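You operate a simulated robot arm through the tools that you are given. There is no shell and no other tool. Be economical: measure what you need, move in short steps, check, and stop when the job is done.

You are at the controls of a simulated robot arm. One attempt, no reset.

JOB
Take the blue jar and leave it on the teal dish. Then press the blue basin button two times. Then switch the orange lever on the beige trolley off. Then fetch the little grey block and set it in the inside of the large green tub. Do these in the order given. Set down upright: blue jar. The orange lever on the beige trolley goes to its stop.
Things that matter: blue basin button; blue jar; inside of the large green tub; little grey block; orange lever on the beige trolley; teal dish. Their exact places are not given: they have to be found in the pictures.

Only the result counts: the job must be done as asked and must still hold three seconds after the hand-in. Knocking over, shifting, dropping, spilling or breaking anything else fails it.

ROBOT AND FRAMES
A 5-joint arm with a two-finger parallel gripper on a trunk, on a base that drives. Base frame: it is fixed to the floor where the robot stands at the start and does not move with it; the origin is under the middle of the robot, x ahead of it, y to its left, z up; the surface under the hand at the start is at about z = 850. Readings come in mm, rad, newtons and seconds.
It reaches about 1134 mm from its shoulder. Its first joint turns from -2.601 to 2.601 rad. Places, roughly: blue basin button [1400, -1300, 900]; blue jar (7x7x11 cm) [700, 0, 900]; inside of the large green tub (19x19 cm) [-3700, -7420, 620]; little grey block (3x3x3 cm) [-2700, -6700, 800]; orange lever on the beige trolley [800, -4200, 700]; teal dish (12x9x2 cm) [1200, -1000, 900]. Payload 1.57 kg.
The TCP is the grasp point between the finger pads, 30 mm short of the fingertips. In the tool frame z runs along the fingers and y along their closing line. The gripper opens to 110 mm. The fingers are 24 mm wide and 12 mm thick; the gripper's body (48 by 112 mm) begins 78 mm behind the TCP.
Orientation is told as [roll, pitch, yaw] about the base's x, y, z axes, in that order, counted from this pose: with the fingers straight down and closing along the base's y, the tool's x points along the base's -x, its y along +y and its z along -z.

CONTROLS
- The arm moves only by the tool step_arm. Its argument "moves" is one flat list of numbers, 7 for each row, row after row: the turn, a rotation vector about the tool's x, y, z in rad, then the shift along the tool's x, y, z in mm, then the opening, from 0 (shut) to 1 (fully open). In form: [rx, ry, rz, tx, ty, tz, jaw, rx, ry, rz, tx, ty, tz, jaw, ...]. A call has 1 to 8 rows; each row is the pose to reach, as a shift and turn from the pose commanded when the call began, along the tool's axes at that moment. A row lasts 0.2 s, in which the tool goes at most 50 mm and 0.15 rad; a call with a longer step from one row to the next is refused whole, and so is a gripper value outside its range. Where a pose cannot be reached the arm comes as near as it can. A force on the tool above 40 N (or 10 N above the force at the start of the call, whichever is more), or a blocked arm, ends the call early, and 0.2 s more pass. The fingers move at their own pace (about 153 mm/s each) and stop on an object; they squeeze with about 30 N. The grip force told is the motor's: it shows also when the fingers shut on nothing. Time passes only in rows, and 0.2 s behind the last, so rows that repeat a pose let the fingers close. The reply holds the time, the measured pose of the TCP, the force on the tool along the base axes, the opening and the grip force, in the units named above and with some noise, with the torque about the TCP (base axes, N m) and any sound that the robot's microphone picked up.
- Cameras (640 x 400 px; columns grow to the right, rows downward): "scene" is now at [36.8, 133.1, 1824.4]; the picture's right is [-0.34, -0.94, 0.00], its down [-0.63, 0.22, -0.75] and it looks along [0.70, -0.25, -0.67] (base axes); focal length 286 px, centre (320, 200). "wrist" rides on the gripper at [70, 16, -141] in the tool frame; the picture's right is [-0.23, 0.97, 0.00], its down [-0.86, -0.20, -0.48] and it looks along [-0.47, -0.11, 0.88] (tool axes); focal length 222 px, centre (320, 200).
- camera(camera): a new picture of that camera. It takes no simulated time.
- slide_trunk(by): slides the trunk up (or, below 0, down) by that many mm; the arm and the scene camera ride with it, the base frame stays. It gives what a move gives, with no picture.
- base_move(legs): drives the robot by 1 to 6 legs, each [ahead, turn to the left] in mm and rad, along the robot's own axes; the way and the turn of a leg run together, so that a leg with both is an arc; at most 1500 mm and 3.142 rad a leg. The arm and the cameras ride along, it lands a little off, and it stops where it bumps. It gives what a move gives.
- head_to(pan, tilt): turns the head with the scene camera to pan (to the left, within 2.705 rad either way) and tilt (down, from -0.506 to 1.204), counted from straight ahead of the robot. It gives what a move gives.
- measure_at(camera, pixels): for up to 12 pixels [column, row] of the newest picture of that camera ("zoom" is the newest enlarged one), the place [x, y, z] in the base frame of the surface seen there, good to about 2 mm, but the place of the scene camera against the robot may be out by one fixed shift of up to 18 mm in any direction. It takes no simulated time.
- close_up(camera, box): a new picture of the part [left, top, right, bottom] of that camera's present view, enlarged. It takes no simulated time.
- close_job(): hands the job in; it is judged then, once.

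Work in short steps. Measure before you move; look again where a grasp or a placing could have gone wrong, and mend it. You have 110 turns and 90 pictures in all, those below and enlarged ones among them. Open the gripper and draw the arm clear of the work before you hand the job in, unless the task says otherwise.

The tools are called after "Emit:" by a JSON object that holds its "fn" and its "kwargs". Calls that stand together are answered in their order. step_arm: Moves the arm, as the interface text tells. Its arguments: {"type":"object","properties":{"moves":{"type":"array"}},"required":["moves"]} The other tools are called the same way: slide_trunk (by) slides the trunk up or down; base_move (legs) drives the base; head_to (pan, tilt) turns the head that bears the scene camera; camera (camera) takes a picture; measure_at (camera, pixels) gives the place of the surface under pixels of a picture; close_up (camera, box) takes an enlarged picture of a part of a camera's view; close_job () hands the job in.

At the start:

```text
time_s: 0.0
ee_pos: [764.6, -299.3, 1114.3]
ee_rot: [-0.001, 0.0, -0.012]
ft_force: [0.2, 0.2, -0.7]
wrist_torque: [-0.02, 0.01, 0.04]
gripper_width: 110.1
grasp_force: 0.1
trunk travel left (down, up): [-847.0, 123.0]
robot x, y, heading: [3.6, -3.7, 0.007]
head pan, tilt: [-0.346, 0.73]
```

scene: 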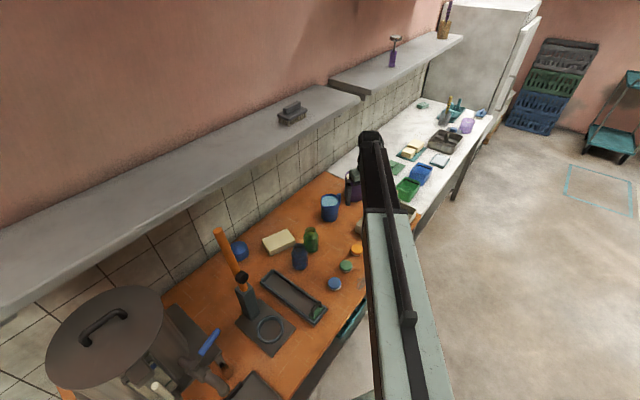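
wrist: 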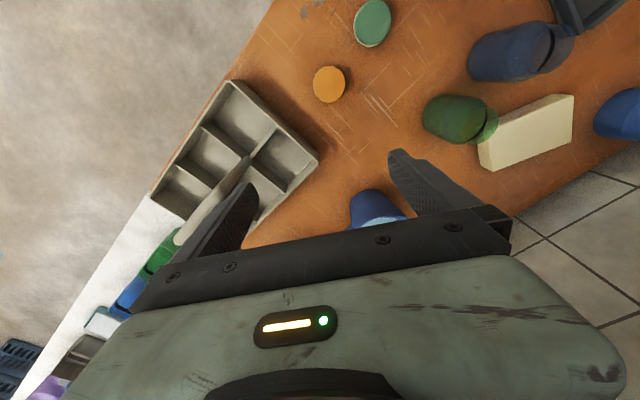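

The scene shows a dark blue jar near (300,258) and a blue mug near (330,207). I enlarge both the jar area and the far counter.

Emit:
{"fn": "close_up", "kwargs": {"camera": "scene", "box": [200, 170, 400, 340]}}

Emit:
{"fn": "close_up", "kwargs": {"camera": "scene", "box": [340, 80, 520, 220]}}

```text
2.35 times, centred on (300, 255) of scene
```

zoom: 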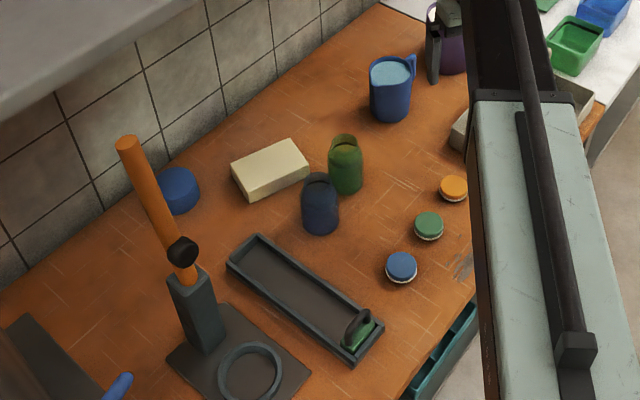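

```text
2.86 times, centred on (430, 150) of scene
```

zoom: 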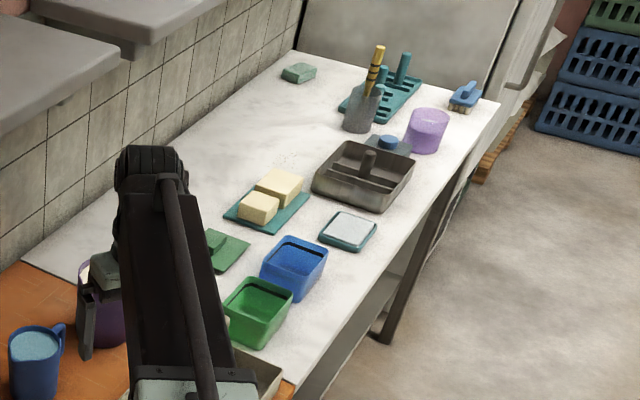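

The dish is at zoom (350,230), a blue knob at (388,142). I measure them, and the jar in the raw scene.

Emit:
{"fn": "measure_at", "kwargs": {"camera": "zoom", "pixels": [[350, 228], [320, 234], [356, 250], [376, 225], [343, 211], [388, 138], [372, 146], [405, 148], [388, 152], [370, 160], [428, 118], [280, 180]]}}

Emit:
{"fn": "measure_at", "kwargs": {"camera": "scene", "pixels": [[300, 250], [300, 255], [300, 262], [294, 258], [306, 258], [300, 268], [311, 240], [334, 283], [279, 240], [290, 295], [330, 205]]}}

Emit:
{"fn": "close_up", "kwargs": {"camera": "scene", "box": [420, 90, 500, 150]}}

```text
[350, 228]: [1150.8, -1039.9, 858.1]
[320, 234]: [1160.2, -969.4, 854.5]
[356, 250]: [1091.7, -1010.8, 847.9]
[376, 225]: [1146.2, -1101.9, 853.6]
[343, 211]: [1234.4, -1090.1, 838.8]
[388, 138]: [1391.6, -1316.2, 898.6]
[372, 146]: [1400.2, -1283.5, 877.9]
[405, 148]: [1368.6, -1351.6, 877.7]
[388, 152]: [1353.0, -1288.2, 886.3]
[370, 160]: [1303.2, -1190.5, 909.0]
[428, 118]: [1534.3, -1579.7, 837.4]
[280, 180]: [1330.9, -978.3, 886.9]
```

```text
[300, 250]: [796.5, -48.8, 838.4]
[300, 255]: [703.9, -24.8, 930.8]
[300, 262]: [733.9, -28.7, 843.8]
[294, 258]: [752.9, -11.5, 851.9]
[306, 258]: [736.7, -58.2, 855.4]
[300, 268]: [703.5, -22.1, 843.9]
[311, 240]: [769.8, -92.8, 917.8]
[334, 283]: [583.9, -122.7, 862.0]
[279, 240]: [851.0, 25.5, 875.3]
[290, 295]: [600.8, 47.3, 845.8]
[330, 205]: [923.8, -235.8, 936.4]
```

```text
6.67 times, centred on (460, 120) of scene
```

zoom: 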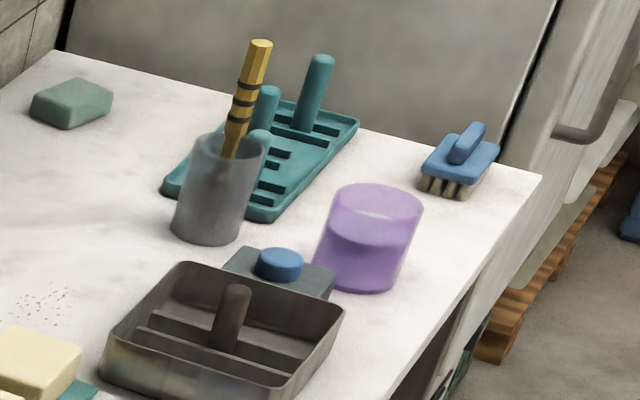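

The jar is glass, so scene readings go partly through it. I move the hand above it (tool x +55, y +265) to measure with the wrist camera.

Emit:
{"fn": "step_arm", "kwargs": {"moves": [0, 0, 0, 10, 45, 0, 1, 0, 0, 0, 20, 90, 0, 1, 0, 0, 0, 30, 135, 0, 1, 0, 0, 0, 40, 180, 0, 1, 0, 0, 0, 50, 225, 0, 1, 0, 0, 0, 55, 265, 0, 1]}}

Emit:
{"fn": "camera", "kwargs": {"camera": "wrist"}}

```text
time_s: 1.4
ee_pos: [711.1, -33.6, 1113.9]
ee_rot: [0.0, 0.001, -0.01]
ft_force: [0.1, 0.3, 1.1]
wrist_torque: [0.01, 0.02, 0.0]
gripper_width: 110.0
grasp_force: 0.1
trunk travel left (down, up): [-847.0, 123.0]
robot x, y, heading: [0.3, -5.1, 0.003]
head pan, tilt: [-0.346, 0.73]
```

```text
84 pictures are left
```

wrist: 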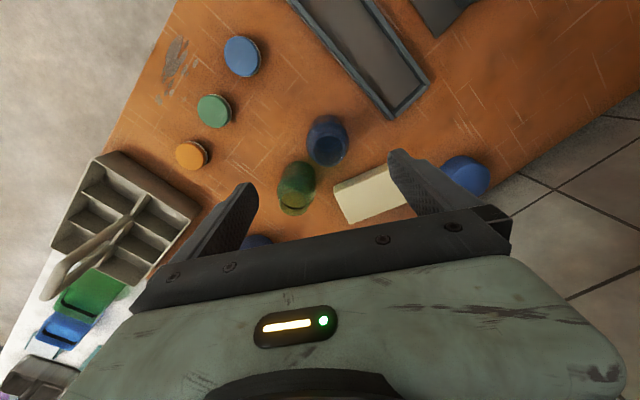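

The jar is at wrist (327,140). I enlarge it to find the rim and base.

Emit:
{"fn": "close_up", "kwargs": {"camera": "wrist", "box": [262, 90, 392, 220]}}

```text
3.08 times, centred on (327, 155) of wrist
```

zoom: 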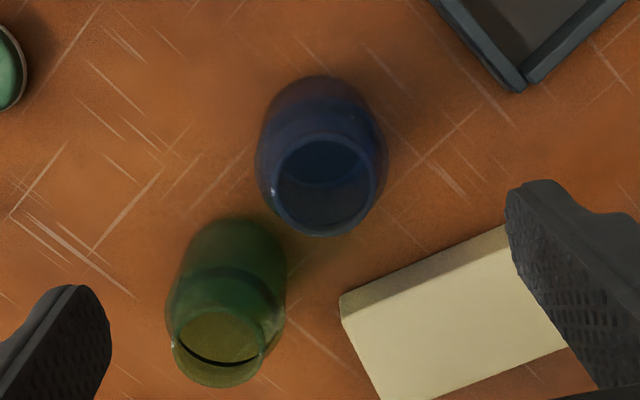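

I measure the rim of the blue jar, its inside and the neighbours.

Emit:
{"fn": "measure_at", "kwargs": {"camera": "zoom", "pixels": [[275, 185], [371, 183], [322, 135], [322, 233], [322, 160], [322, 205], [258, 150], [386, 150], [322, 78], [245, 225], [205, 385], [342, 300]]}}

```text
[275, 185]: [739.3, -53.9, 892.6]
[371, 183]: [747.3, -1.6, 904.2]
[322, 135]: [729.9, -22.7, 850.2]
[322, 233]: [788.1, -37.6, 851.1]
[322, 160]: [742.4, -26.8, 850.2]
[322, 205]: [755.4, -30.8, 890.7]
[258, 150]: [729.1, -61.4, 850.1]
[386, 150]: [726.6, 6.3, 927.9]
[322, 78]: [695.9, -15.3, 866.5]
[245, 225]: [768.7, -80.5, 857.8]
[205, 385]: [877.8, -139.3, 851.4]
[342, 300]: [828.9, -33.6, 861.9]
```

From rays, the jar axis is at about (727,-27), body radius 33, with the green jar ~93 mm away at +x,-y. Closing along y clears it. I shift and lower to just above the rim, then check.

Emit:
{"fn": "step_arm", "kwargs": {"moves": [0, 0, 0, -16, 6.6, 0, 1, 0, 0, 0, -16, 6.6, 45, 1, 0, 0, 0, -16, 6.6, 90, 1, 0, 0, 0, -16, 6.6, 110, 1]}}

Emit:
{"fn": "camera", "kwargs": {"camera": "wrist"}}

```text
time_s: 2.4
ee_pos: [727.9, -26.3, 1113.4]
ee_rot: [-0.002, 0.0, -0.011]
ft_force: [0.6, -0.2, -0.2]
wrist_torque: [0.0, 0.04, -0.01]
gripper_width: 109.8
grasp_force: 0.1
out of reach, approached as far as the arm can: row 2, 3, 4
trunk travel left (down, up): [-847.0, 123.0]
robot x, y, heading: [3.9, -3.1, 0.007]
head pan, tilt: [-0.346, 0.73]
```

```text
82 pictures are left
```

wrist: 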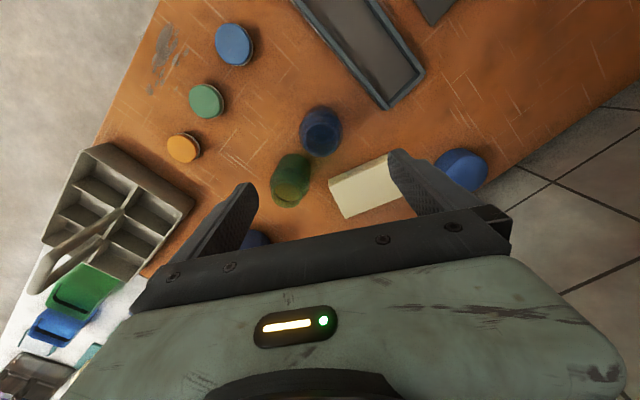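

The arm alone can't go lower here with fingers down, so the trunk does the lowering: 105 mm down.

Emit:
{"fn": "slide_trunk", "kwargs": {"by": -105}}

Emit:
{"fn": "camera", "kwargs": {"camera": "wrist"}}

```text
time_s: 3.8
ee_pos: [726.0, -25.9, 1009.9]
ee_rot: [0.0, -0.001, -0.011]
ft_force: [-0.4, -0.5, -0.7]
wrist_torque: [0.02, -0.01, -0.02]
gripper_width: 110.2
grasp_force: 0.0
trunk travel left (down, up): [-742.0, 228.0]
robot x, y, heading: [-0.9, -2.0, 0.002]
head pan, tilt: [-0.346, 0.73]
```

```text
81 pictures are left
```

wrist: 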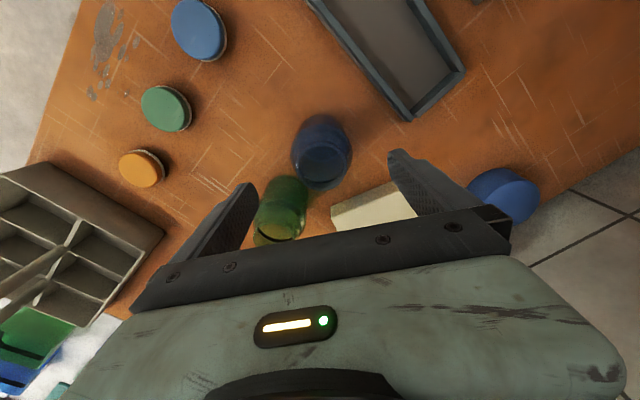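

The rim centre ray now gives about (722,-23). I shift slightly (x -4, y +3) and take the trunk down another 105 to TCP z ≈ 905.

Emit:
{"fn": "step_arm", "kwargs": {"moves": [0, 0, 0, 4, 3, 0, 1]}}

Emit:
{"fn": "slide_trunk", "kwargs": {"by": -60}}

Emit:
{"fn": "camera", "kwargs": {"camera": "wrist"}}

```text
time_s: 4.2
ee_pos: [722.1, -22.8, 1008.9]
ee_rot: [0.001, 0.0, -0.011]
ft_force: [-0.2, 0.3, -0.1]
wrist_torque: [0.0, 0.03, -0.01]
gripper_width: 109.9
grasp_force: 0.0
trunk travel left (down, up): [-742.0, 228.0]
robot x, y, heading: [0.3, -4.5, 0.0]
head pan, tilt: [-0.346, 0.73]
```

```text
time_s: 5.2
ee_pos: [723.4, -23.4, 948.8]
ee_rot: [0.0, 0.0, -0.01]
ft_force: [0.3, -0.7, 0.2]
wrist_torque: [-0.02, 0.0, 0.03]
gripper_width: 110.1
grasp_force: 0.0
trunk travel left (down, up): [-682.0, 288.0]
robot x, y, heading: [1.0, -3.0, 0.002]
head pan, tilt: [-0.346, 0.73]
```

```text
80 pictures are left
```

wrist: 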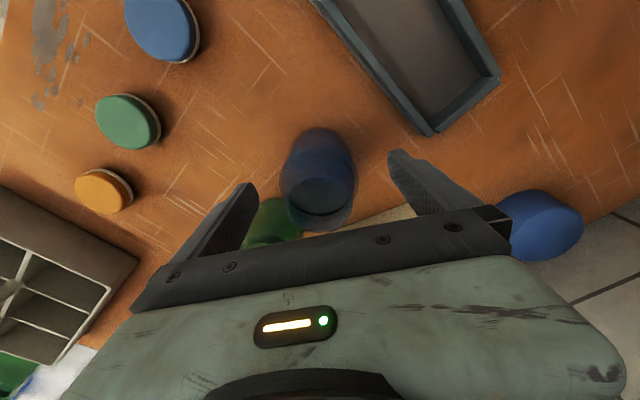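

The rim at (318,197) lies right between the fingers. Down another 45, then close.

Emit:
{"fn": "slide_trunk", "kwargs": {"by": -45}}

Emit:
{"fn": "step_arm", "kwargs": {"moves": [0, 0, 0, 0, 0, 0, 0.45, 0, 0, 0, 0, 0, 0, 0.45, 0, 0, 0, 0, 0, 0, 0.45]}}

```text
time_s: 6.0
ee_pos: [724.1, -22.9, 903.5]
ee_rot: [0.0, -0.002, -0.011]
ft_force: [-0.2, 0.1, 0.8]
wrist_torque: [0.05, 0.0, -0.03]
gripper_width: 109.8
grasp_force: 0.1
trunk travel left (down, up): [-637.0, 333.0]
robot x, y, heading: [1.6, -5.3, 0.003]
head pan, tilt: [-0.346, 0.73]
```

```text
time_s: 6.8
ee_pos: [723.1, -22.4, 904.2]
ee_rot: [0.001, 0.0, -0.01]
ft_force: [-1.0, 0.0, 0.3]
wrist_torque: [0.04, 0.01, 0.01]
gripper_width: 63.2
grasp_force: 29.6
trunk travel left (down, up): [-637.0, 333.0]
robot x, y, heading: [2.0, -5.1, 0.003]
head pan, tilt: [-0.346, 0.73]
```

Gripped at width 63. I hold firmly and lift with the trunk.

Emit:
{"fn": "step_arm", "kwargs": {"moves": [0, 0, 0, 0, 0, 0, 0.3]}}

Emit:
{"fn": "slide_trunk", "kwargs": {"by": 250}}

Emit:
{"fn": "camera", "kwargs": {"camera": "wrist"}}

Emit:
{"fn": "head_to", "kwargs": {"pan": -0.9, "tilt": 0.6}}

Emit:
{"fn": "camera", "kwargs": {"camera": "scene"}}

```text
time_s: 7.2
ee_pos: [721.8, -22.3, 903.4]
ee_rot: [-0.001, 0.001, -0.01]
ft_force: [-0.1, 0.6, -0.1]
wrist_torque: [0.03, -0.02, -0.01]
gripper_width: 63.2
grasp_force: 29.9
trunk travel left (down, up): [-637.0, 333.0]
robot x, y, heading: [-0.4, -4.9, 0.004]
head pan, tilt: [-0.346, 0.73]
```

```text
time_s: 9.8
ee_pos: [722.6, -23.8, 1154.2]
ee_rot: [-0.001, 0.001, -0.012]
ft_force: [-0.4, 0.1, -1.0]
wrist_torque: [-0.04, -0.01, 0.0]
gripper_width: 62.8
grasp_force: 29.7
trunk travel left (down, up): [-887.0, 83.0]
robot x, y, heading: [2.0, -1.2, -0.001]
head pan, tilt: [-0.346, 0.73]
```

```text
79 pictures are left
```

wrist: 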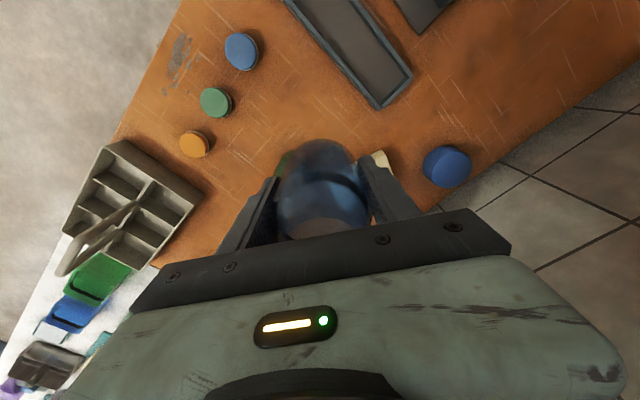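

```text
time_s: 10.8
ee_pos: [723.2, -22.9, 1154.2]
ee_rot: [-0.001, -0.001, -0.011]
ft_force: [0.8, 1.1, -1.3]
wrist_torque: [0.01, 0.01, 0.01]
gripper_width: 62.7
grasp_force: 29.9
trunk travel left (down, up): [-887.0, 83.0]
robot x, y, heading: [1.7, -5.1, 0.006]
head pan, tilt: [-0.901, 0.6]
```

```text
78 pictures are left
```

scene: 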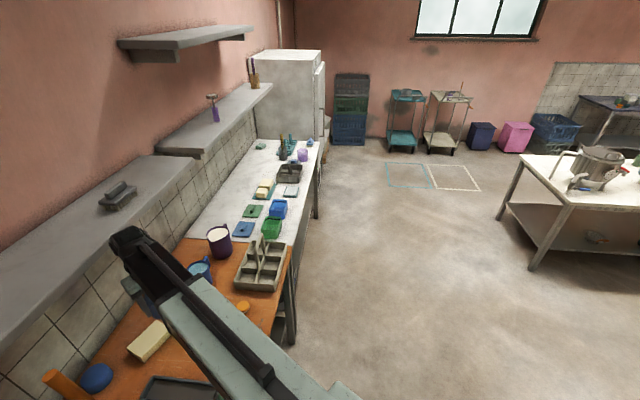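

Jar held. I measure the counter's front edge and the room to plan the drive.

Emit:
{"fn": "measure_at", "kwargs": {"camera": "scene", "pixels": [[291, 255], [322, 150], [291, 190], [295, 345], [316, 215], [405, 150], [440, 150], [530, 268], [565, 205], [495, 208], [290, 22], [402, 95]]}}

Emit:
{"fn": "close_up", "kwargs": {"camera": "scene", "box": [370, 70, 500, 160]}}

```text
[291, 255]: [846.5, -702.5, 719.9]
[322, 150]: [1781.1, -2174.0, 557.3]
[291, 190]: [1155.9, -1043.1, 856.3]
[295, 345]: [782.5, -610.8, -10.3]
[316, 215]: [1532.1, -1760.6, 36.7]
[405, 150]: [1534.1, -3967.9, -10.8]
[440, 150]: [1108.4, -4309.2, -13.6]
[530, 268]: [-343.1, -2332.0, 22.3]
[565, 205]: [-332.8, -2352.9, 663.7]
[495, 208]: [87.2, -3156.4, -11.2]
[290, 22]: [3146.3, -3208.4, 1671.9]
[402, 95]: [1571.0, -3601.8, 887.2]
```

```text
4.44 times, centred on (435, 115) of scene
```

zoom: 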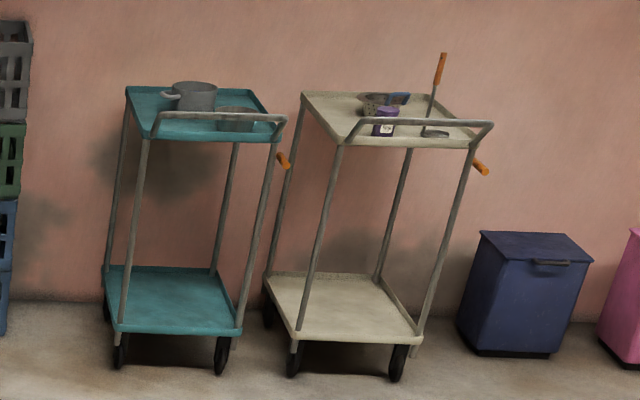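

The counter front edge runs along (0.536,-0.844), i.e. heading -1.005, 338 mm left of the robot; the dish lies 76 mm in. I drive parallel 900 mm, then turn left 0.6 so the dish is straight ahead at ~725.

Emit:
{"fn": "base_move", "kwargs": {"legs": [[0, -1.005], [900, 0], [0, 0.6]]}}

Emit:
{"fn": "head_to", "kwargs": {"pan": -0.25, "tilt": 0.8}}

Emit:
{"fn": "camera", "kwargs": {"camera": "wrist"}}

Emit:
{"fn": "camera", "kwargs": {"camera": "scene"}}

```text
time_s: 19.7
ee_pos: [1120.3, -1081.7, 1154.2]
ee_rot: [0.001, 0.001, -0.437]
ft_force: [0.7, -0.7, -0.8]
wrist_torque: [0.04, -0.02, 0.01]
gripper_width: 62.0
grasp_force: 29.9
trunk travel left (down, up): [-887.0, 83.0]
robot x, y, heading: [469.0, -779.2, -0.433]
head pan, tilt: [-0.901, 0.6]
```

```text
time_s: 20.8
ee_pos: [1119.8, -1081.2, 1154.1]
ee_rot: [0.0, 0.001, -0.437]
ft_force: [0.7, -0.5, -1.2]
wrist_torque: [0.07, 0.02, 0.03]
gripper_width: 62.0
grasp_force: 29.9
trunk travel left (down, up): [-887.0, 83.0]
robot x, y, heading: [466.3, -778.7, -0.433]
head pan, tilt: [-0.25, 0.799]
```

```text
76 pictures are left
```

wrist: 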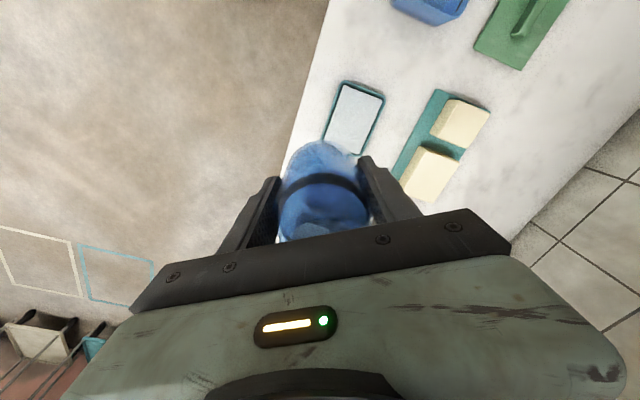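

```text
75 pictures are left
```

scene: 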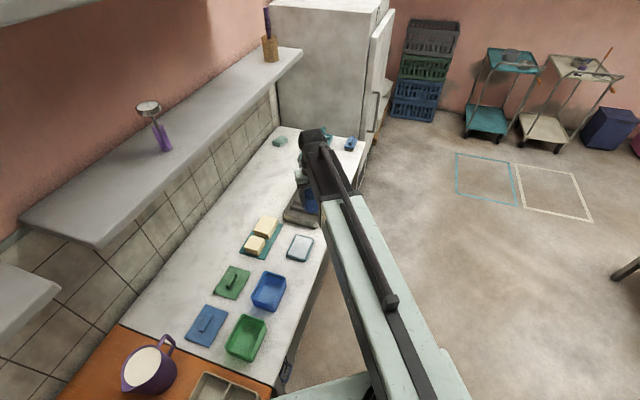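

The dish shows in the wrist picture around (355,117). I enlarge and measure it.

Emit:
{"fn": "close_up", "kwargs": {"camera": "wrist", "box": [300, 60, 420, 180]}}

Emit:
{"fn": "measure_at", "kwargs": {"camera": "wrist", "pixels": [[343, 81], [383, 96], [325, 138], [361, 153], [352, 115], [345, 120], [365, 110], [354, 128], [315, 150], [330, 190]]}}

Emit:
{"fn": "measure_at", "kwargs": {"camera": "scene", "pixels": [[295, 235], [313, 240], [287, 256], [305, 262], [300, 249]]}}

```text
3.33 times, centred on (360, 120) of wrist
```

zoom: 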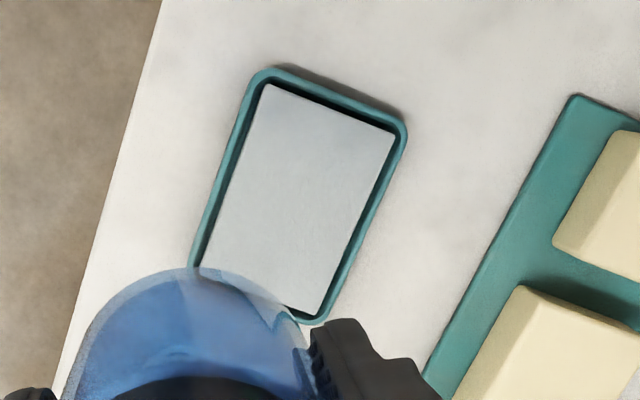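

```text
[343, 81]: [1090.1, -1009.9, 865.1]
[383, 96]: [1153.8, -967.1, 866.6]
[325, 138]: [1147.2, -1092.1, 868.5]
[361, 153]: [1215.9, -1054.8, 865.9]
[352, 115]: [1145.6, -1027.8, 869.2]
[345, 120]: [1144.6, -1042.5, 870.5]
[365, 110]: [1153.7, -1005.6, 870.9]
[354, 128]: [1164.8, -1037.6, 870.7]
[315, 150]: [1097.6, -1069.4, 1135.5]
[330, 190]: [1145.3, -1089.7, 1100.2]
```

```text
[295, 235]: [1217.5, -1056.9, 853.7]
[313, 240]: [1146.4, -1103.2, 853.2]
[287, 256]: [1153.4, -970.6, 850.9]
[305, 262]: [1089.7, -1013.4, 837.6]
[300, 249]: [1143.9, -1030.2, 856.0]
```

The dish's centre is (1152,-1031), surface z≈870. The jar bottom is ~54 mm below the TCP. I shift by (32,50) base, then descend with the trunk to TCP ≈ 940 and check.

Emit:
{"fn": "step_arm", "kwargs": {"moves": [0, 0, 0, -4, 29, 0, 0.3, 0, 0, 0, -7.8, 58.8, 0, 0.3, 0, 0, 0, -7.8, 58.8, 0, 0.3]}}

Emit:
{"fn": "slide_trunk", "kwargs": {"by": -205}}

Emit:
{"fn": "camera", "kwargs": {"camera": "wrist"}}

```text
time_s: 21.6
ee_pos: [1151.4, -1032.3, 1154.6]
ee_rot: [0.001, 0.0, -0.438]
ft_force: [0.0, -0.1, -0.1]
wrist_torque: [0.03, 0.01, -0.02]
gripper_width: 61.9
grasp_force: 30.2
trunk travel left (down, up): [-887.0, 83.0]
robot x, y, heading: [464.5, -775.9, -0.436]
head pan, tilt: [-0.25, 0.799]
```

```text
time_s: 23.8
ee_pos: [1150.3, -1032.1, 949.1]
ee_rot: [0.0, 0.001, -0.437]
ft_force: [-0.3, -0.2, -0.3]
wrist_torque: [0.0, -0.01, -0.02]
gripper_width: 61.8
grasp_force: 30.6
trunk travel left (down, up): [-682.0, 288.0]
robot x, y, heading: [462.9, -777.9, -0.432]
head pan, tilt: [-0.25, 0.799]
```

```text
73 pictures are left
```

wrist: 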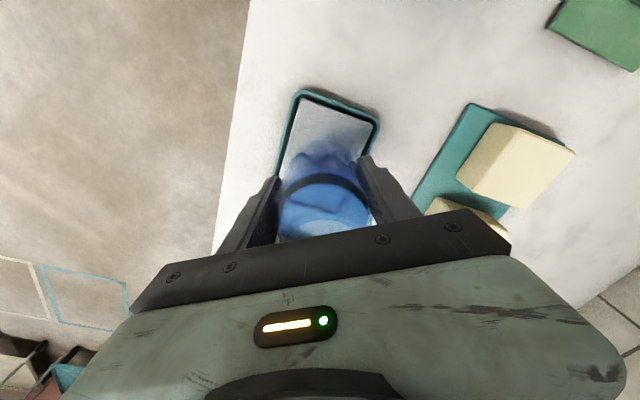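

Width crept from 63.2 to 61.8, so the jar may have slid slightly; I descend gently, first trying the arm itself (it stops on force).

Emit:
{"fn": "step_arm", "kwargs": {"moves": [0, 0, 0, 0, 0, 5, 0.3, 0, 0, 0, 0, 0, 10, 0.3]}}

Emit:
{"fn": "close_up", "kwargs": {"camera": "scene", "box": [250, 120, 370, 280]}}

```text
time_s: 24.4
ee_pos: [1152.5, -1032.5, 949.5]
ee_rot: [-0.001, 0.001, -0.438]
ft_force: [-0.2, 0.1, -0.7]
wrist_torque: [-0.01, -0.02, 0.0]
gripper_width: 61.8
grasp_force: 29.7
out of reach, approached as far as the arm can: row 1, 2
trunk travel left (down, up): [-682.0, 288.0]
robot x, y, heading: [463.6, -777.6, -0.431]
head pan, tilt: [-0.25, 0.799]
```

```text
2.50 times, centred on (310, 200) of scene
```

zoom: 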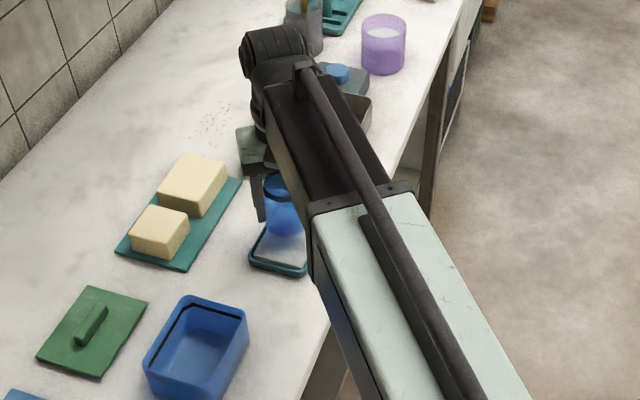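

The arm can't lower, so I use small trunk steps while watching the force.

Emit:
{"fn": "slide_trunk", "kwargs": {"by": -14}}

Emit:
{"fn": "slide_trunk", "kwargs": {"by": -6}}

```text
time_s: 25.0
ee_pos: [1151.0, -1032.5, 934.5]
ee_rot: [0.0, 0.0, -0.438]
ft_force: [0.5, 0.9, -0.2]
wrist_torque: [-0.01, 0.02, 0.02]
gripper_width: 61.6
grasp_force: 30.4
trunk travel left (down, up): [-668.0, 302.0]
robot x, y, heading: [464.0, -777.5, -0.432]
head pan, tilt: [-0.25, 0.799]
```

```text
time_s: 25.5
ee_pos: [1151.5, -1032.6, 928.3]
ee_rot: [-0.001, -0.001, -0.439]
ft_force: [0.1, 0.6, -1.8]
wrist_torque: [0.01, 0.02, 0.02]
gripper_width: 61.9
grasp_force: 29.3
trunk travel left (down, up): [-662.0, 308.0]
robot x, y, heading: [465.0, -777.1, -0.435]
head pan, tilt: [-0.25, 0.799]
```

No contact yet at 928; expected ~924. Continue in 3 mm steps.

Emit:
{"fn": "slide_trunk", "kwargs": {"by": -3}}

Emit:
{"fn": "slide_trunk", "kwargs": {"by": -2}}

Emit:
{"fn": "camera", "kwargs": {"camera": "wrist"}}

```text
time_s: 26.1
ee_pos: [1150.7, -1032.1, 926.3]
ee_rot: [0.0, 0.001, -0.439]
ft_force: [-0.4, -0.5, -1.1]
wrist_torque: [0.03, 0.04, -0.03]
gripper_width: 61.7
grasp_force: 29.7
trunk travel left (down, up): [-659.0, 311.0]
robot x, y, heading: [463.9, -777.6, -0.435]
head pan, tilt: [-0.25, 0.799]
```

```text
time_s: 26.6
ee_pos: [1150.9, -1032.0, 923.8]
ee_rot: [0.0, 0.0, -0.439]
ft_force: [0.7, 0.2, -0.5]
wrist_torque: [0.04, 0.03, 0.01]
gripper_width: 61.6
grasp_force: 30.0
trunk travel left (down, up): [-657.0, 313.0]
robot x, y, heading: [464.7, -778.6, -0.434]
head pan, tilt: [-0.25, 0.799]
```

```text
71 pictures are left
```

wrist: 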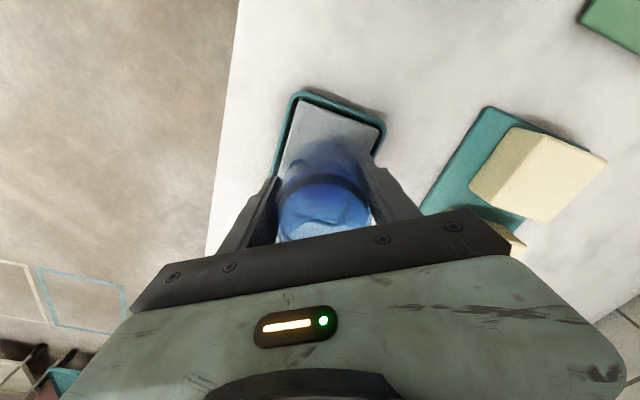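

Still no contact force; the gap must be small. Two more small steps.

Emit:
{"fn": "slide_trunk", "kwargs": {"by": -2}}

Emit:
{"fn": "slide_trunk", "kwargs": {"by": -2}}

Emit:
{"fn": "close_up", "kwargs": {"camera": "wrist", "box": [250, 80, 400, 250]}}

```text
time_s: 27.1
ee_pos: [1150.7, -1033.4, 922.4]
ee_rot: [0.0, -0.002, -0.438]
ft_force: [5.1, -2.7, 17.8]
wrist_torque: [-0.08, -0.26, 0.1]
gripper_width: 61.9
grasp_force: 30.1
trunk travel left (down, up): [-655.0, 315.0]
robot x, y, heading: [464.2, -779.6, -0.432]
head pan, tilt: [-0.25, 0.799]
```

```text
time_s: 27.6
ee_pos: [1148.5, -1032.5, 922.0]
ee_rot: [0.0, 0.0, -0.439]
ft_force: [-1.0, -1.0, 18.3]
wrist_torque: [0.01, -0.03, 0.04]
gripper_width: 61.5
grasp_force: 30.0
trunk travel left (down, up): [-653.0, 317.0]
robot x, y, heading: [465.9, -775.9, -0.423]
head pan, tilt: [-0.25, 0.799]
```

```text
2.35 times, centred on (325, 165) of wrist
```

zoom: 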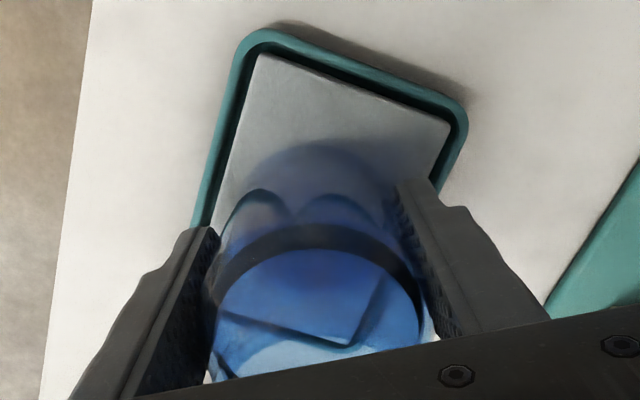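

Contact at TCP ≈922 (18 N), the jar base sits fairly central on the slab. I ease 3 mm up and open.

Emit:
{"fn": "slide_trunk", "kwargs": {"by": 3}}

Emit:
{"fn": "step_arm", "kwargs": {"moves": [0, 0, 0, 0, 0, 0, 0.65, 0, 0, 0, 0, 0, 0, 0.8, 0, 0, 0, 0, 0, 0, 1, 0, 0, 0, 0, 0, 0, 1]}}

Emit:
{"fn": "slide_trunk", "kwargs": {"by": 220}}

Emit:
{"fn": "camera", "kwargs": {"camera": "wrist"}}

```text
time_s: 28.1
ee_pos: [1152.0, -1032.0, 923.2]
ee_rot: [0.001, 0.0, -0.438]
ft_force: [0.1, 0.7, -0.8]
wrist_torque: [-0.01, 0.01, 0.0]
gripper_width: 61.3
grasp_force: 29.6
trunk travel left (down, up): [-656.0, 314.0]
robot x, y, heading: [460.4, -782.4, -0.436]
head pan, tilt: [-0.25, 0.799]
```

```text
time_s: 29.1
ee_pos: [1151.3, -1031.6, 924.0]
ee_rot: [-0.002, 0.0, -0.437]
ft_force: [0.6, 0.0, -0.3]
wrist_torque: [-0.01, 0.04, -0.02]
gripper_width: 109.9
grasp_force: 0.2
trunk travel left (down, up): [-656.0, 314.0]
robot x, y, heading: [469.1, -777.4, -0.432]
head pan, tilt: [-0.25, 0.799]
```

```text
time_s: 31.5
ee_pos: [1150.3, -1032.0, 1143.9]
ee_rot: [0.0, 0.0, -0.439]
ft_force: [0.0, 0.2, -0.6]
wrist_torque: [0.01, 0.03, 0.01]
gripper_width: 110.0
grasp_force: 0.1
trunk travel left (down, up): [-876.0, 94.0]
robot x, y, heading: [465.0, -777.4, -0.437]
head pan, tilt: [-0.25, 0.799]
```

```text
69 pictures are left
```

wrist: 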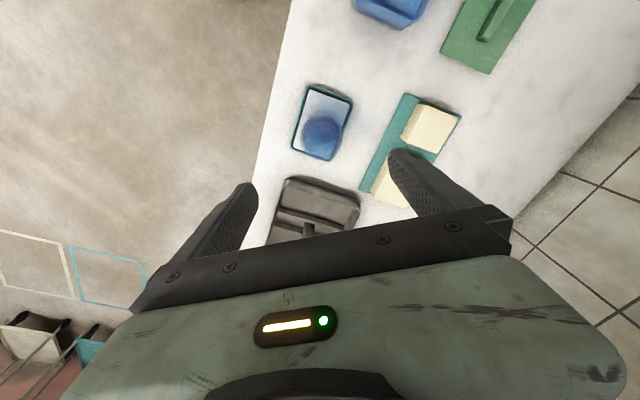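

Jar stands on the dish. Before driving toward the button I check tall things there (the cup with the yellow stick).

Emit:
{"fn": "head_to", "kwargs": {"pan": -0.05, "tilt": 0.65}}

Emit:
{"fn": "close_up", "kwargs": {"camera": "scene", "box": [180, 80, 400, 260]}}

```text
time_s: 32.2
ee_pos: [1151.2, -1032.0, 1143.5]
ee_rot: [0.002, 0.0, -0.438]
ft_force: [0.2, 0.4, 0.1]
wrist_torque: [-0.01, 0.02, 0.04]
gripper_width: 110.0
grasp_force: 0.0
trunk travel left (down, up): [-876.0, 94.0]
robot x, y, heading: [465.4, -776.6, -0.433]
head pan, tilt: [-0.051, 0.649]
```

```text
2.22 times, centred on (290, 170) of scene
```

zoom: 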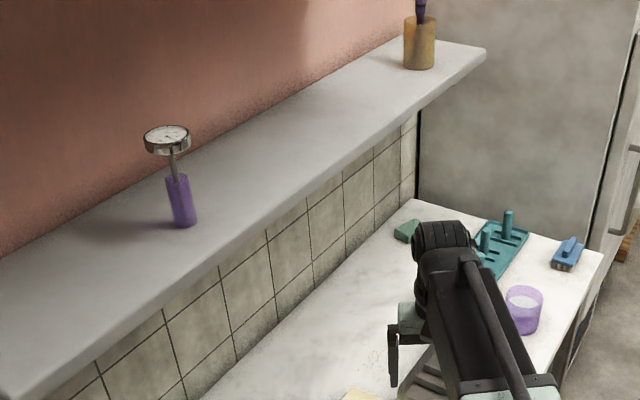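

I measure the shelf edge, the arm's wrist housing and cup positions.

Emit:
{"fn": "measure_at", "kwargs": {"camera": "zoom", "pixels": [[200, 265], [480, 60], [440, 230], [525, 295], [507, 215], [570, 245], [406, 230], [470, 285]]}}

Emit:
{"fn": "base_move", "kwargs": {"legs": [[0, -0.57], [421, 0]]}}

Emit:
{"fn": "head_to", "kwargs": {"pan": 0.7, "tilt": 0.7}}

Emit:
{"fn": "camera", "kwargs": {"camera": "scene"}}

```text
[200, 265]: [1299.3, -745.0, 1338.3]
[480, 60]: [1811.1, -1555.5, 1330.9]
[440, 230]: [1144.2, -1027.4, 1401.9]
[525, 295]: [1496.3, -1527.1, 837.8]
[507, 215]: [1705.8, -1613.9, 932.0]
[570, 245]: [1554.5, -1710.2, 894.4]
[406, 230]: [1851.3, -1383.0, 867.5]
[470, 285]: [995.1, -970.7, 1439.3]
```

```text
time_s: 36.3
ee_pos: [1131.7, -1715.3, 1142.7]
ee_rot: [0.001, 0.002, -1.008]
ft_force: [0.6, 0.8, -0.4]
wrist_torque: [0.02, 0.02, 0.02]
gripper_width: 110.1
grasp_force: 0.1
trunk travel left (down, up): [-876.0, 94.0]
robot x, y, heading: [689.1, -1136.4, -1.005]
head pan, tilt: [-0.051, 0.649]
```

```text
time_s: 37.4
ee_pos: [1131.5, -1715.1, 1143.7]
ee_rot: [0.0, -0.001, -1.005]
ft_force: [0.0, -0.1, 1.3]
wrist_torque: [0.0, 0.03, -0.01]
gripper_width: 109.8
grasp_force: 0.1
trunk travel left (down, up): [-876.0, 94.0]
robot x, y, heading: [684.5, -1133.9, -1.006]
head pan, tilt: [0.7, 0.7]
```

```text
67 pictures are left
```

scene: 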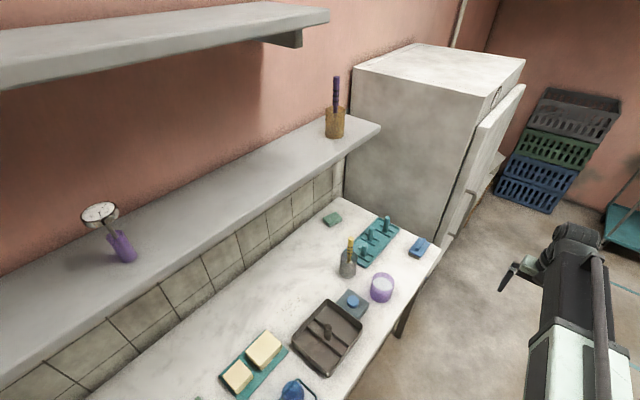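

I measure the button, cup with stick, and the basin.

Emit:
{"fn": "close_up", "kwargs": {"camera": "scene", "box": [280, 210, 440, 400]}}

Emit:
{"fn": "measure_at", "kwargs": {"camera": "scene", "pixels": [[352, 299], [352, 303], [351, 240], [348, 250], [340, 275], [372, 275], [387, 222], [327, 328], [350, 310], [360, 298], [300, 335]]}}

```text
2.11 times, centred on (360, 305) of scene
```

zoom: 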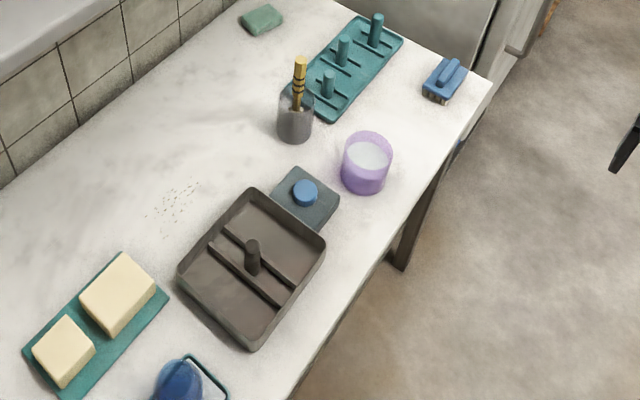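

```text
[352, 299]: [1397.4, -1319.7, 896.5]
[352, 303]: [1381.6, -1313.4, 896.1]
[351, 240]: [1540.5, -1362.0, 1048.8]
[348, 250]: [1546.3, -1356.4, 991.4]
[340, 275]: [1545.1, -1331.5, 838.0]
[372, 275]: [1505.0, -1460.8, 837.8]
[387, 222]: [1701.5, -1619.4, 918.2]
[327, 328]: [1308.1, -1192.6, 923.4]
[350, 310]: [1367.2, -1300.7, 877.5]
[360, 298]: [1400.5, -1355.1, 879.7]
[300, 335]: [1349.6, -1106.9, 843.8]
```

Corrected button centre ≈ (1392,-1310), top ≈ 909. The base already stands 726 mm away; I turn left 0.762 and look with the wrist.

Emit:
{"fn": "base_move", "kwargs": {"legs": [[0, 0.762]]}}

Emit:
{"fn": "step_arm", "kwargs": {"moves": [0, 0, 0, 0, 0, 0, 0, 0, 0, 0, 0, 0, 0, 0, 0, 0, 0, 0, 0, 0, 0]}}

Emit:
{"fn": "camera", "kwargs": {"camera": "wrist"}}

```text
time_s: 39.9
ee_pos: [1410.0, -1242.0, 1142.4]
ee_rot: [-0.001, 0.001, -0.237]
ft_force: [0.1, -0.2, -0.1]
wrist_torque: [0.05, 0.03, 0.01]
gripper_width: 109.9
grasp_force: 0.1
trunk travel left (down, up): [-876.0, 94.0]
robot x, y, heading: [683.5, -1148.6, -0.229]
head pan, tilt: [0.7, 0.7]
```

```text
time_s: 40.7
ee_pos: [1410.3, -1241.8, 1143.2]
ee_rot: [0.0, 0.0, -0.238]
ft_force: [-0.2, -0.4, -0.1]
wrist_torque: [0.02, 0.0, 0.02]
gripper_width: 0.0
grasp_force: 21.5
trunk travel left (down, up): [-876.0, 94.0]
robot x, y, heading: [682.4, -1150.1, -0.236]
head pan, tilt: [0.7, 0.7]
```

```text
65 pictures are left
```

wrist: 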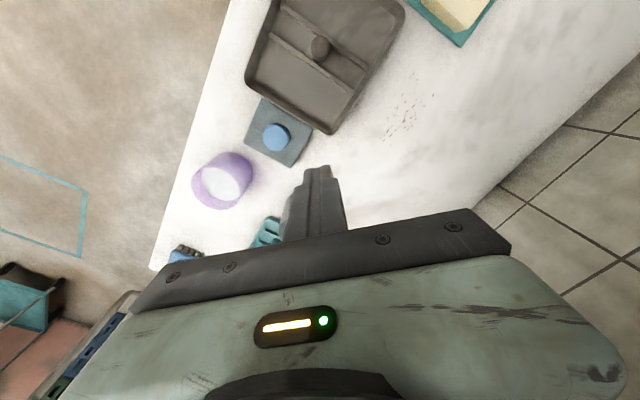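

The button is at wrist (275,137). I measure it directly.

Emit:
{"fn": "measure_at", "kwargs": {"camera": "wrist", "pixels": [[275, 137], [270, 133], [280, 142], [275, 127], [275, 145], [297, 140], [318, 45], [330, 100], [222, 158]]}}

```text
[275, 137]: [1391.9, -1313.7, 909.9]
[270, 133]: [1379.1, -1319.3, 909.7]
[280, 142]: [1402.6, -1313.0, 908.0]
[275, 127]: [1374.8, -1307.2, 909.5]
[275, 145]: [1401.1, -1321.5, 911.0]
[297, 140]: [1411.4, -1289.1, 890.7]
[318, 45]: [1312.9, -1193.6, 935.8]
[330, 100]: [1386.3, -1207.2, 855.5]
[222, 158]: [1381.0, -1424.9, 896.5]
```

Button top centre (1390,-1314,910). I shift over it and lower to just above (tips at ~920).

Emit:
{"fn": "step_arm", "kwargs": {"moves": [0, 0, 0, 1, -37, 0, 0, 0, 0, 0, 2.5, -74.7, 0, 0, 0, 0, 0, 2.5, -74.7, 0, 0]}}

Emit:
{"fn": "slide_trunk", "kwargs": {"by": -193}}

Emit:
{"fn": "camera", "kwargs": {"camera": "wrist"}}

```text
time_s: 41.5
ee_pos: [1391.0, -1313.2, 1142.5]
ee_rot: [0.0, 0.0, -0.237]
ft_force: [0.9, 0.4, 0.5]
wrist_torque: [0.04, -0.04, 0.03]
gripper_width: 0.0
grasp_force: 21.3
trunk travel left (down, up): [-876.0, 94.0]
robot x, y, heading: [685.3, -1146.3, -0.242]
head pan, tilt: [0.7, 0.7]
```

```text
time_s: 43.6
ee_pos: [1391.3, -1313.8, 949.8]
ee_rot: [0.0, 0.002, -0.237]
ft_force: [0.3, -0.7, 0.4]
wrist_torque: [0.02, 0.01, 0.0]
gripper_width: 0.1
grasp_force: 21.2
trunk travel left (down, up): [-683.0, 287.0]
robot x, y, heading: [681.4, -1150.5, -0.236]
head pan, tilt: [0.7, 0.7]
```

```text
64 pictures are left
```

wrist: 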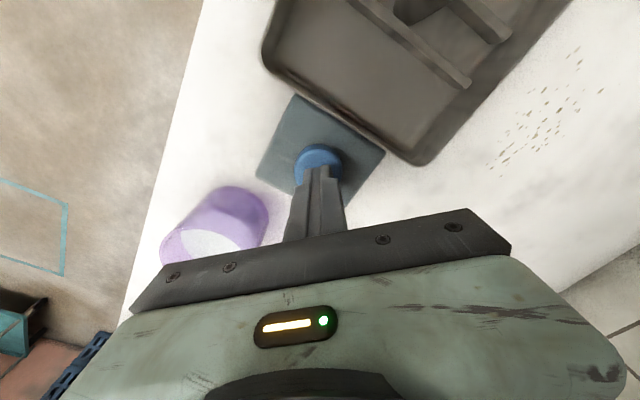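

Tip is over the button. Lower 10 to touch, then press gently, watching force and sound.

Emit:
{"fn": "slide_trunk", "kwargs": {"by": -9}}

Emit:
{"fn": "slide_trunk", "kwargs": {"by": -3}}

```text
time_s: 44.2
ee_pos: [1390.8, -1314.4, 941.0]
ee_rot: [-0.001, 0.0, -0.238]
ft_force: [0.4, -0.3, 0.3]
wrist_torque: [-0.02, 0.0, 0.01]
gripper_width: 0.0
grasp_force: 21.6
trunk travel left (down, up): [-674.0, 296.0]
robot x, y, heading: [679.6, -1146.4, -0.23]
head pan, tilt: [0.7, 0.7]
```

```text
time_s: 44.7
ee_pos: [1390.6, -1314.0, 937.8]
ee_rot: [0.0, 0.0, -0.239]
ft_force: [0.3, -0.4, 1.0]
wrist_torque: [0.0, -0.05, -0.01]
gripper_width: 0.2
grasp_force: 22.0
trunk travel left (down, up): [-671.0, 299.0]
robot x, y, heading: [682.1, -1148.7, -0.238]
head pan, tilt: [0.7, 0.7]
```

Not yet clearly loaded; step 3 mm more.

Emit:
{"fn": "slide_trunk", "kwargs": {"by": -3}}

```text
time_s: 45.2
ee_pos: [1390.4, -1313.9, 935.4]
ee_rot: [0.001, -0.002, -0.238]
ft_force: [-0.1, 0.1, 1.3]
wrist_torque: [-0.01, -0.02, -0.03]
gripper_width: 0.3
grasp_force: 21.4
trunk travel left (down, up): [-668.0, 302.0]
robot x, y, heading: [681.5, -1149.7, -0.233]
head pan, tilt: [0.7, 0.7]
```

Force starts rising slightly (1.3 N); another 2 mm.

Emit:
{"fn": "slide_trunk", "kwargs": {"by": -2}}

```text
time_s: 45.7
ee_pos: [1392.3, -1313.2, 934.1]
ee_rot: [-0.001, 0.0, -0.236]
ft_force: [0.2, -0.4, 1.5]
wrist_torque: [0.02, -0.02, 0.01]
gripper_width: 0.0
grasp_force: 21.2
trunk travel left (down, up): [-666.0, 304.0]
robot x, y, heading: [678.5, -1152.2, -0.237]
head pan, tilt: [0.7, 0.7]
```

Tips should be ~6 mm into the button travel with a weak spring. I look and press 2 more.

Emit:
{"fn": "close_up", "kwargs": {"camera": "wrist", "box": [250, 100, 400, 240]}}

Emit:
{"fn": "slide_trunk", "kwargs": {"by": -2}}

```text
2.86 times, centred on (325, 170) of wrist
```

zoom: 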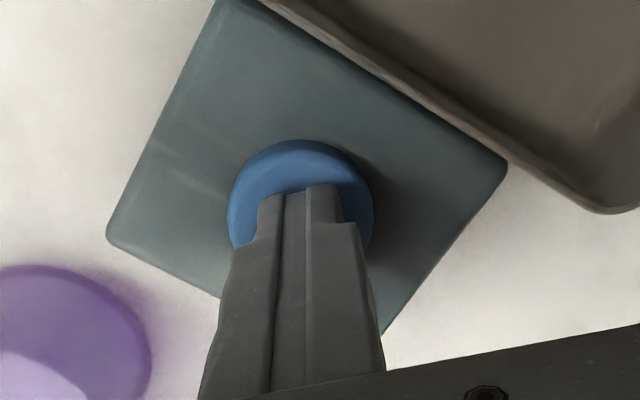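

```text
time_s: 46.2
ee_pos: [1391.1, -1313.2, 932.4]
ee_rot: [-0.001, 0.0, -0.237]
ft_force: [1.4, -0.3, 2.5]
wrist_torque: [-0.04, -0.02, 0.01]
gripper_width: 0.2
grasp_force: 21.2
trunk travel left (down, up): [-664.0, 306.0]
robot x, y, heading: [683.0, -1148.8, -0.234]
head pan, tilt: [0.7, 0.7]
heard: click
```

Click — first press. I release by 14 mm, then press down the same again.

Emit:
{"fn": "slide_trunk", "kwargs": {"by": 14}}

Emit:
{"fn": "slide_trunk", "kwargs": {"by": -14}}

```text
time_s: 46.9
ee_pos: [1390.8, -1313.3, 944.5]
ee_rot: [0.0, -0.002, -0.237]
ft_force: [-0.4, -0.5, 0.0]
wrist_torque: [0.0, 0.0, -0.04]
gripper_width: 0.1
grasp_force: 20.9
trunk travel left (down, up): [-678.0, 292.0]
robot x, y, heading: [681.8, -1146.2, -0.237]
head pan, tilt: [0.7, 0.7]
```

```text
time_s: 47.5
ee_pos: [1391.3, -1314.2, 930.8]
ee_rot: [-0.001, -0.002, -0.237]
ft_force: [-1.2, 0.0, 1.8]
wrist_torque: [0.0, 0.02, 0.0]
gripper_width: 0.0
grasp_force: 21.4
trunk travel left (down, up): [-664.0, 306.0]
robot x, y, heading: [684.4, -1147.3, -0.237]
head pan, tilt: [0.7, 0.7]
heard: click
```

Second click. I lift away, turn to heading -1.0 and look towards the trolleys.

Emit:
{"fn": "slide_trunk", "kwargs": {"by": 210}}

Emit:
{"fn": "base_move", "kwargs": {"legs": [[0, -0.9]]}}

Emit:
{"fn": "head_to", "kwargs": {"pan": -0.4, "tilt": 0.35}}

Emit:
{"fn": "camera", "kwargs": {"camera": "scene"}}

```text
time_s: 49.7
ee_pos: [1391.3, -1312.5, 1141.0]
ee_rot: [0.0, 0.001, -0.239]
ft_force: [0.1, 0.4, 0.2]
wrist_torque: [-0.01, 0.01, 0.0]
gripper_width: 0.1
grasp_force: 21.4
trunk travel left (down, up): [-874.0, 96.0]
robot x, y, heading: [682.7, -1148.3, -0.24]
head pan, tilt: [0.7, 0.7]
```

```text
time_s: 52.5
ee_pos: [993.7, -1804.2, 1141.0]
ee_rot: [-0.002, 0.0, -1.14]
ft_force: [0.2, 0.2, -0.3]
wrist_torque: [-0.03, 0.06, 0.01]
gripper_width: 0.2
grasp_force: 22.0
trunk travel left (down, up): [-874.0, 96.0]
robot x, y, heading: [696.8, -1142.0, -1.131]
head pan, tilt: [0.7, 0.7]
```

```text
time_s: 53.8
ee_pos: [992.8, -1805.0, 1141.4]
ee_rot: [0.001, 0.0, -1.14]
ft_force: [-0.2, 0.3, 0.3]
wrist_torque: [0.03, 0.02, 0.02]
gripper_width: 0.0
grasp_force: 21.4
trunk travel left (down, up): [-874.0, 96.0]
robot x, y, heading: [697.9, -1138.8, -1.124]
head pan, tilt: [-0.4, 0.351]
```

```text
62 pictures are left
```

scene: 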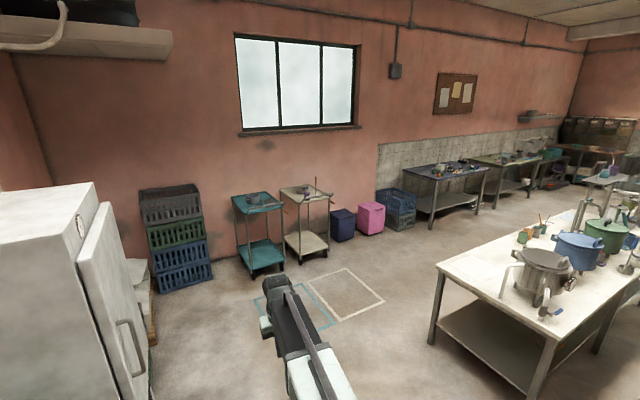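

The beige trolley is at (305,215). I enlarge it.

Emit:
{"fn": "close_up", "kwargs": {"camera": "scene", "box": [220, 170, 350, 290]}}

```text
3.33 times, centred on (285, 230) of scene
```

zoom: 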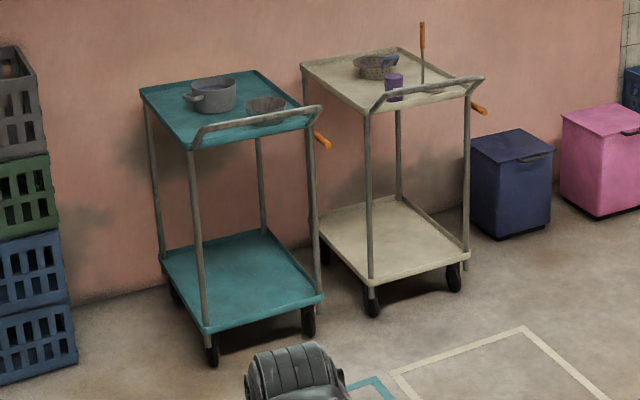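

The lever is at zoom (479,107). I measure it, the trolley corners and floor.

Emit:
{"fn": "measure_at", "kwargs": {"camera": "zoom", "pixels": [[485, 110], [478, 106], [473, 103], [367, 105], [466, 110], [370, 300], [465, 265], [403, 52], [422, 40], [304, 65], [480, 80], [372, 108]]}}

```text
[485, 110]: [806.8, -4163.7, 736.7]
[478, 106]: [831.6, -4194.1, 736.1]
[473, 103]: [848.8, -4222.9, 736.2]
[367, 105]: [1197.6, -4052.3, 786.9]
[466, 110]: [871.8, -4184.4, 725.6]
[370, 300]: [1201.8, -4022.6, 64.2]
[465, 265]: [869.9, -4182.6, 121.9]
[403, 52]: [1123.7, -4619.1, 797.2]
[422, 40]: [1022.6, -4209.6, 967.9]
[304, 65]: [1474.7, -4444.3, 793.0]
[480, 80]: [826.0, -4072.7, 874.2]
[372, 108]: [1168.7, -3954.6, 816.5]
```

Lever tip (807,-4164,737), pivot side (849,-4223), scene-frame. I drive to about (480,-3250), facing it, to inspect.

Emit:
{"fn": "base_move", "kwargs": {"legs": [[0, -0.54], [1061, 0], [1061, 0], [0, 0.44]]}}

Emit:
{"fn": "head_to", "kwargs": {"pan": 0.0, "tilt": 0.7}}

Emit:
{"fn": "camera", "kwargs": {"camera": "scene"}}

Emit:
{"fn": "camera", "kwargs": {"camera": "wrist"}}

```text
time_s: 67.1
ee_pos: [743.9, -3938.3, 1140.7]
ee_rot: [-0.002, 0.0, -1.227]
ft_force: [0.7, -0.5, 0.3]
wrist_torque: [-0.01, 0.04, 0.0]
gripper_width: 0.0
grasp_force: 21.7
trunk travel left (down, up): [-874.0, 96.0]
robot x, y, heading: [503.5, -3252.7, -1.22]
head pan, tilt: [-0.4, 0.351]
```

```text
time_s: 67.9
ee_pos: [743.8, -3938.1, 1142.2]
ee_rot: [0.0, 0.0, -1.229]
ft_force: [0.1, -0.1, 0.1]
wrist_torque: [-0.01, 0.0, -0.01]
gripper_width: 0.0
grasp_force: 21.0
trunk travel left (down, up): [-874.0, 96.0]
robot x, y, heading: [504.5, -3248.0, -1.226]
head pan, tilt: [0.0, 0.7]
```

```text
60 pictures are left
```

scene: 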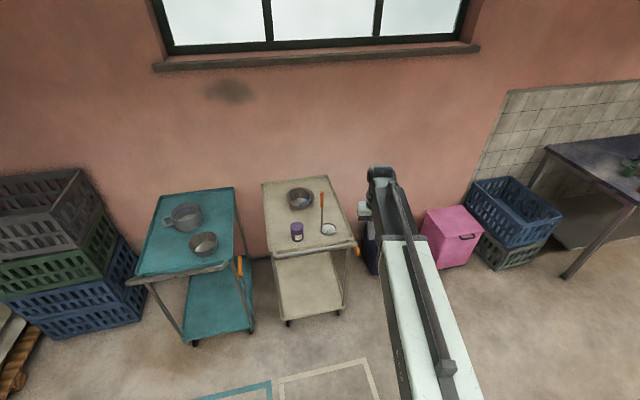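

```text
59 pictures are left
```

wrist: 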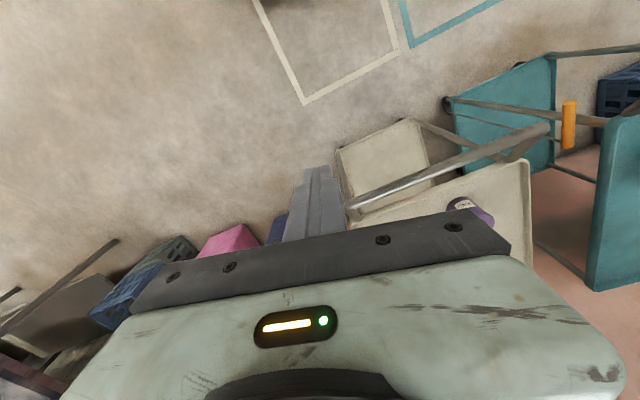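

Emit:
{"fn": "close_up", "kwargs": {"camera": "scene", "box": [320, 220, 380, 280]}}

Emit:
{"fn": "close_up", "kwargs": {"camera": "scene", "box": [120, 170, 380, 330]}}

```text
6.67 times, centred on (350, 250) of scene
```

zoom: 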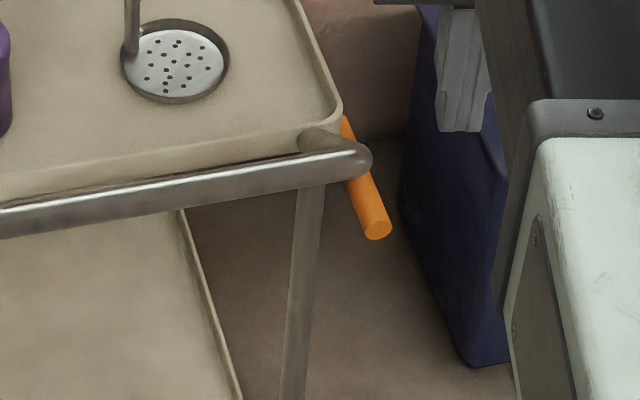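

```text
2.46 times, centred on (250, 250) of scene
```

zoom: 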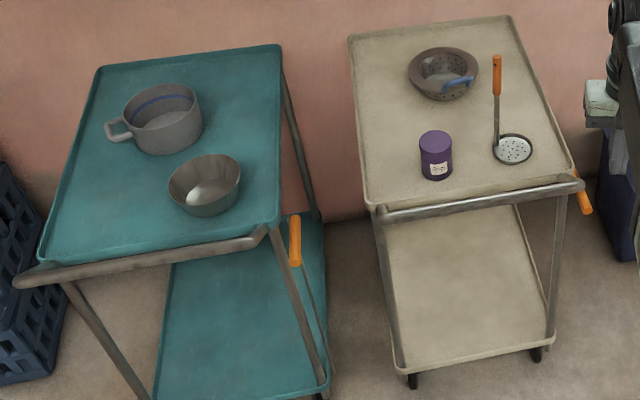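

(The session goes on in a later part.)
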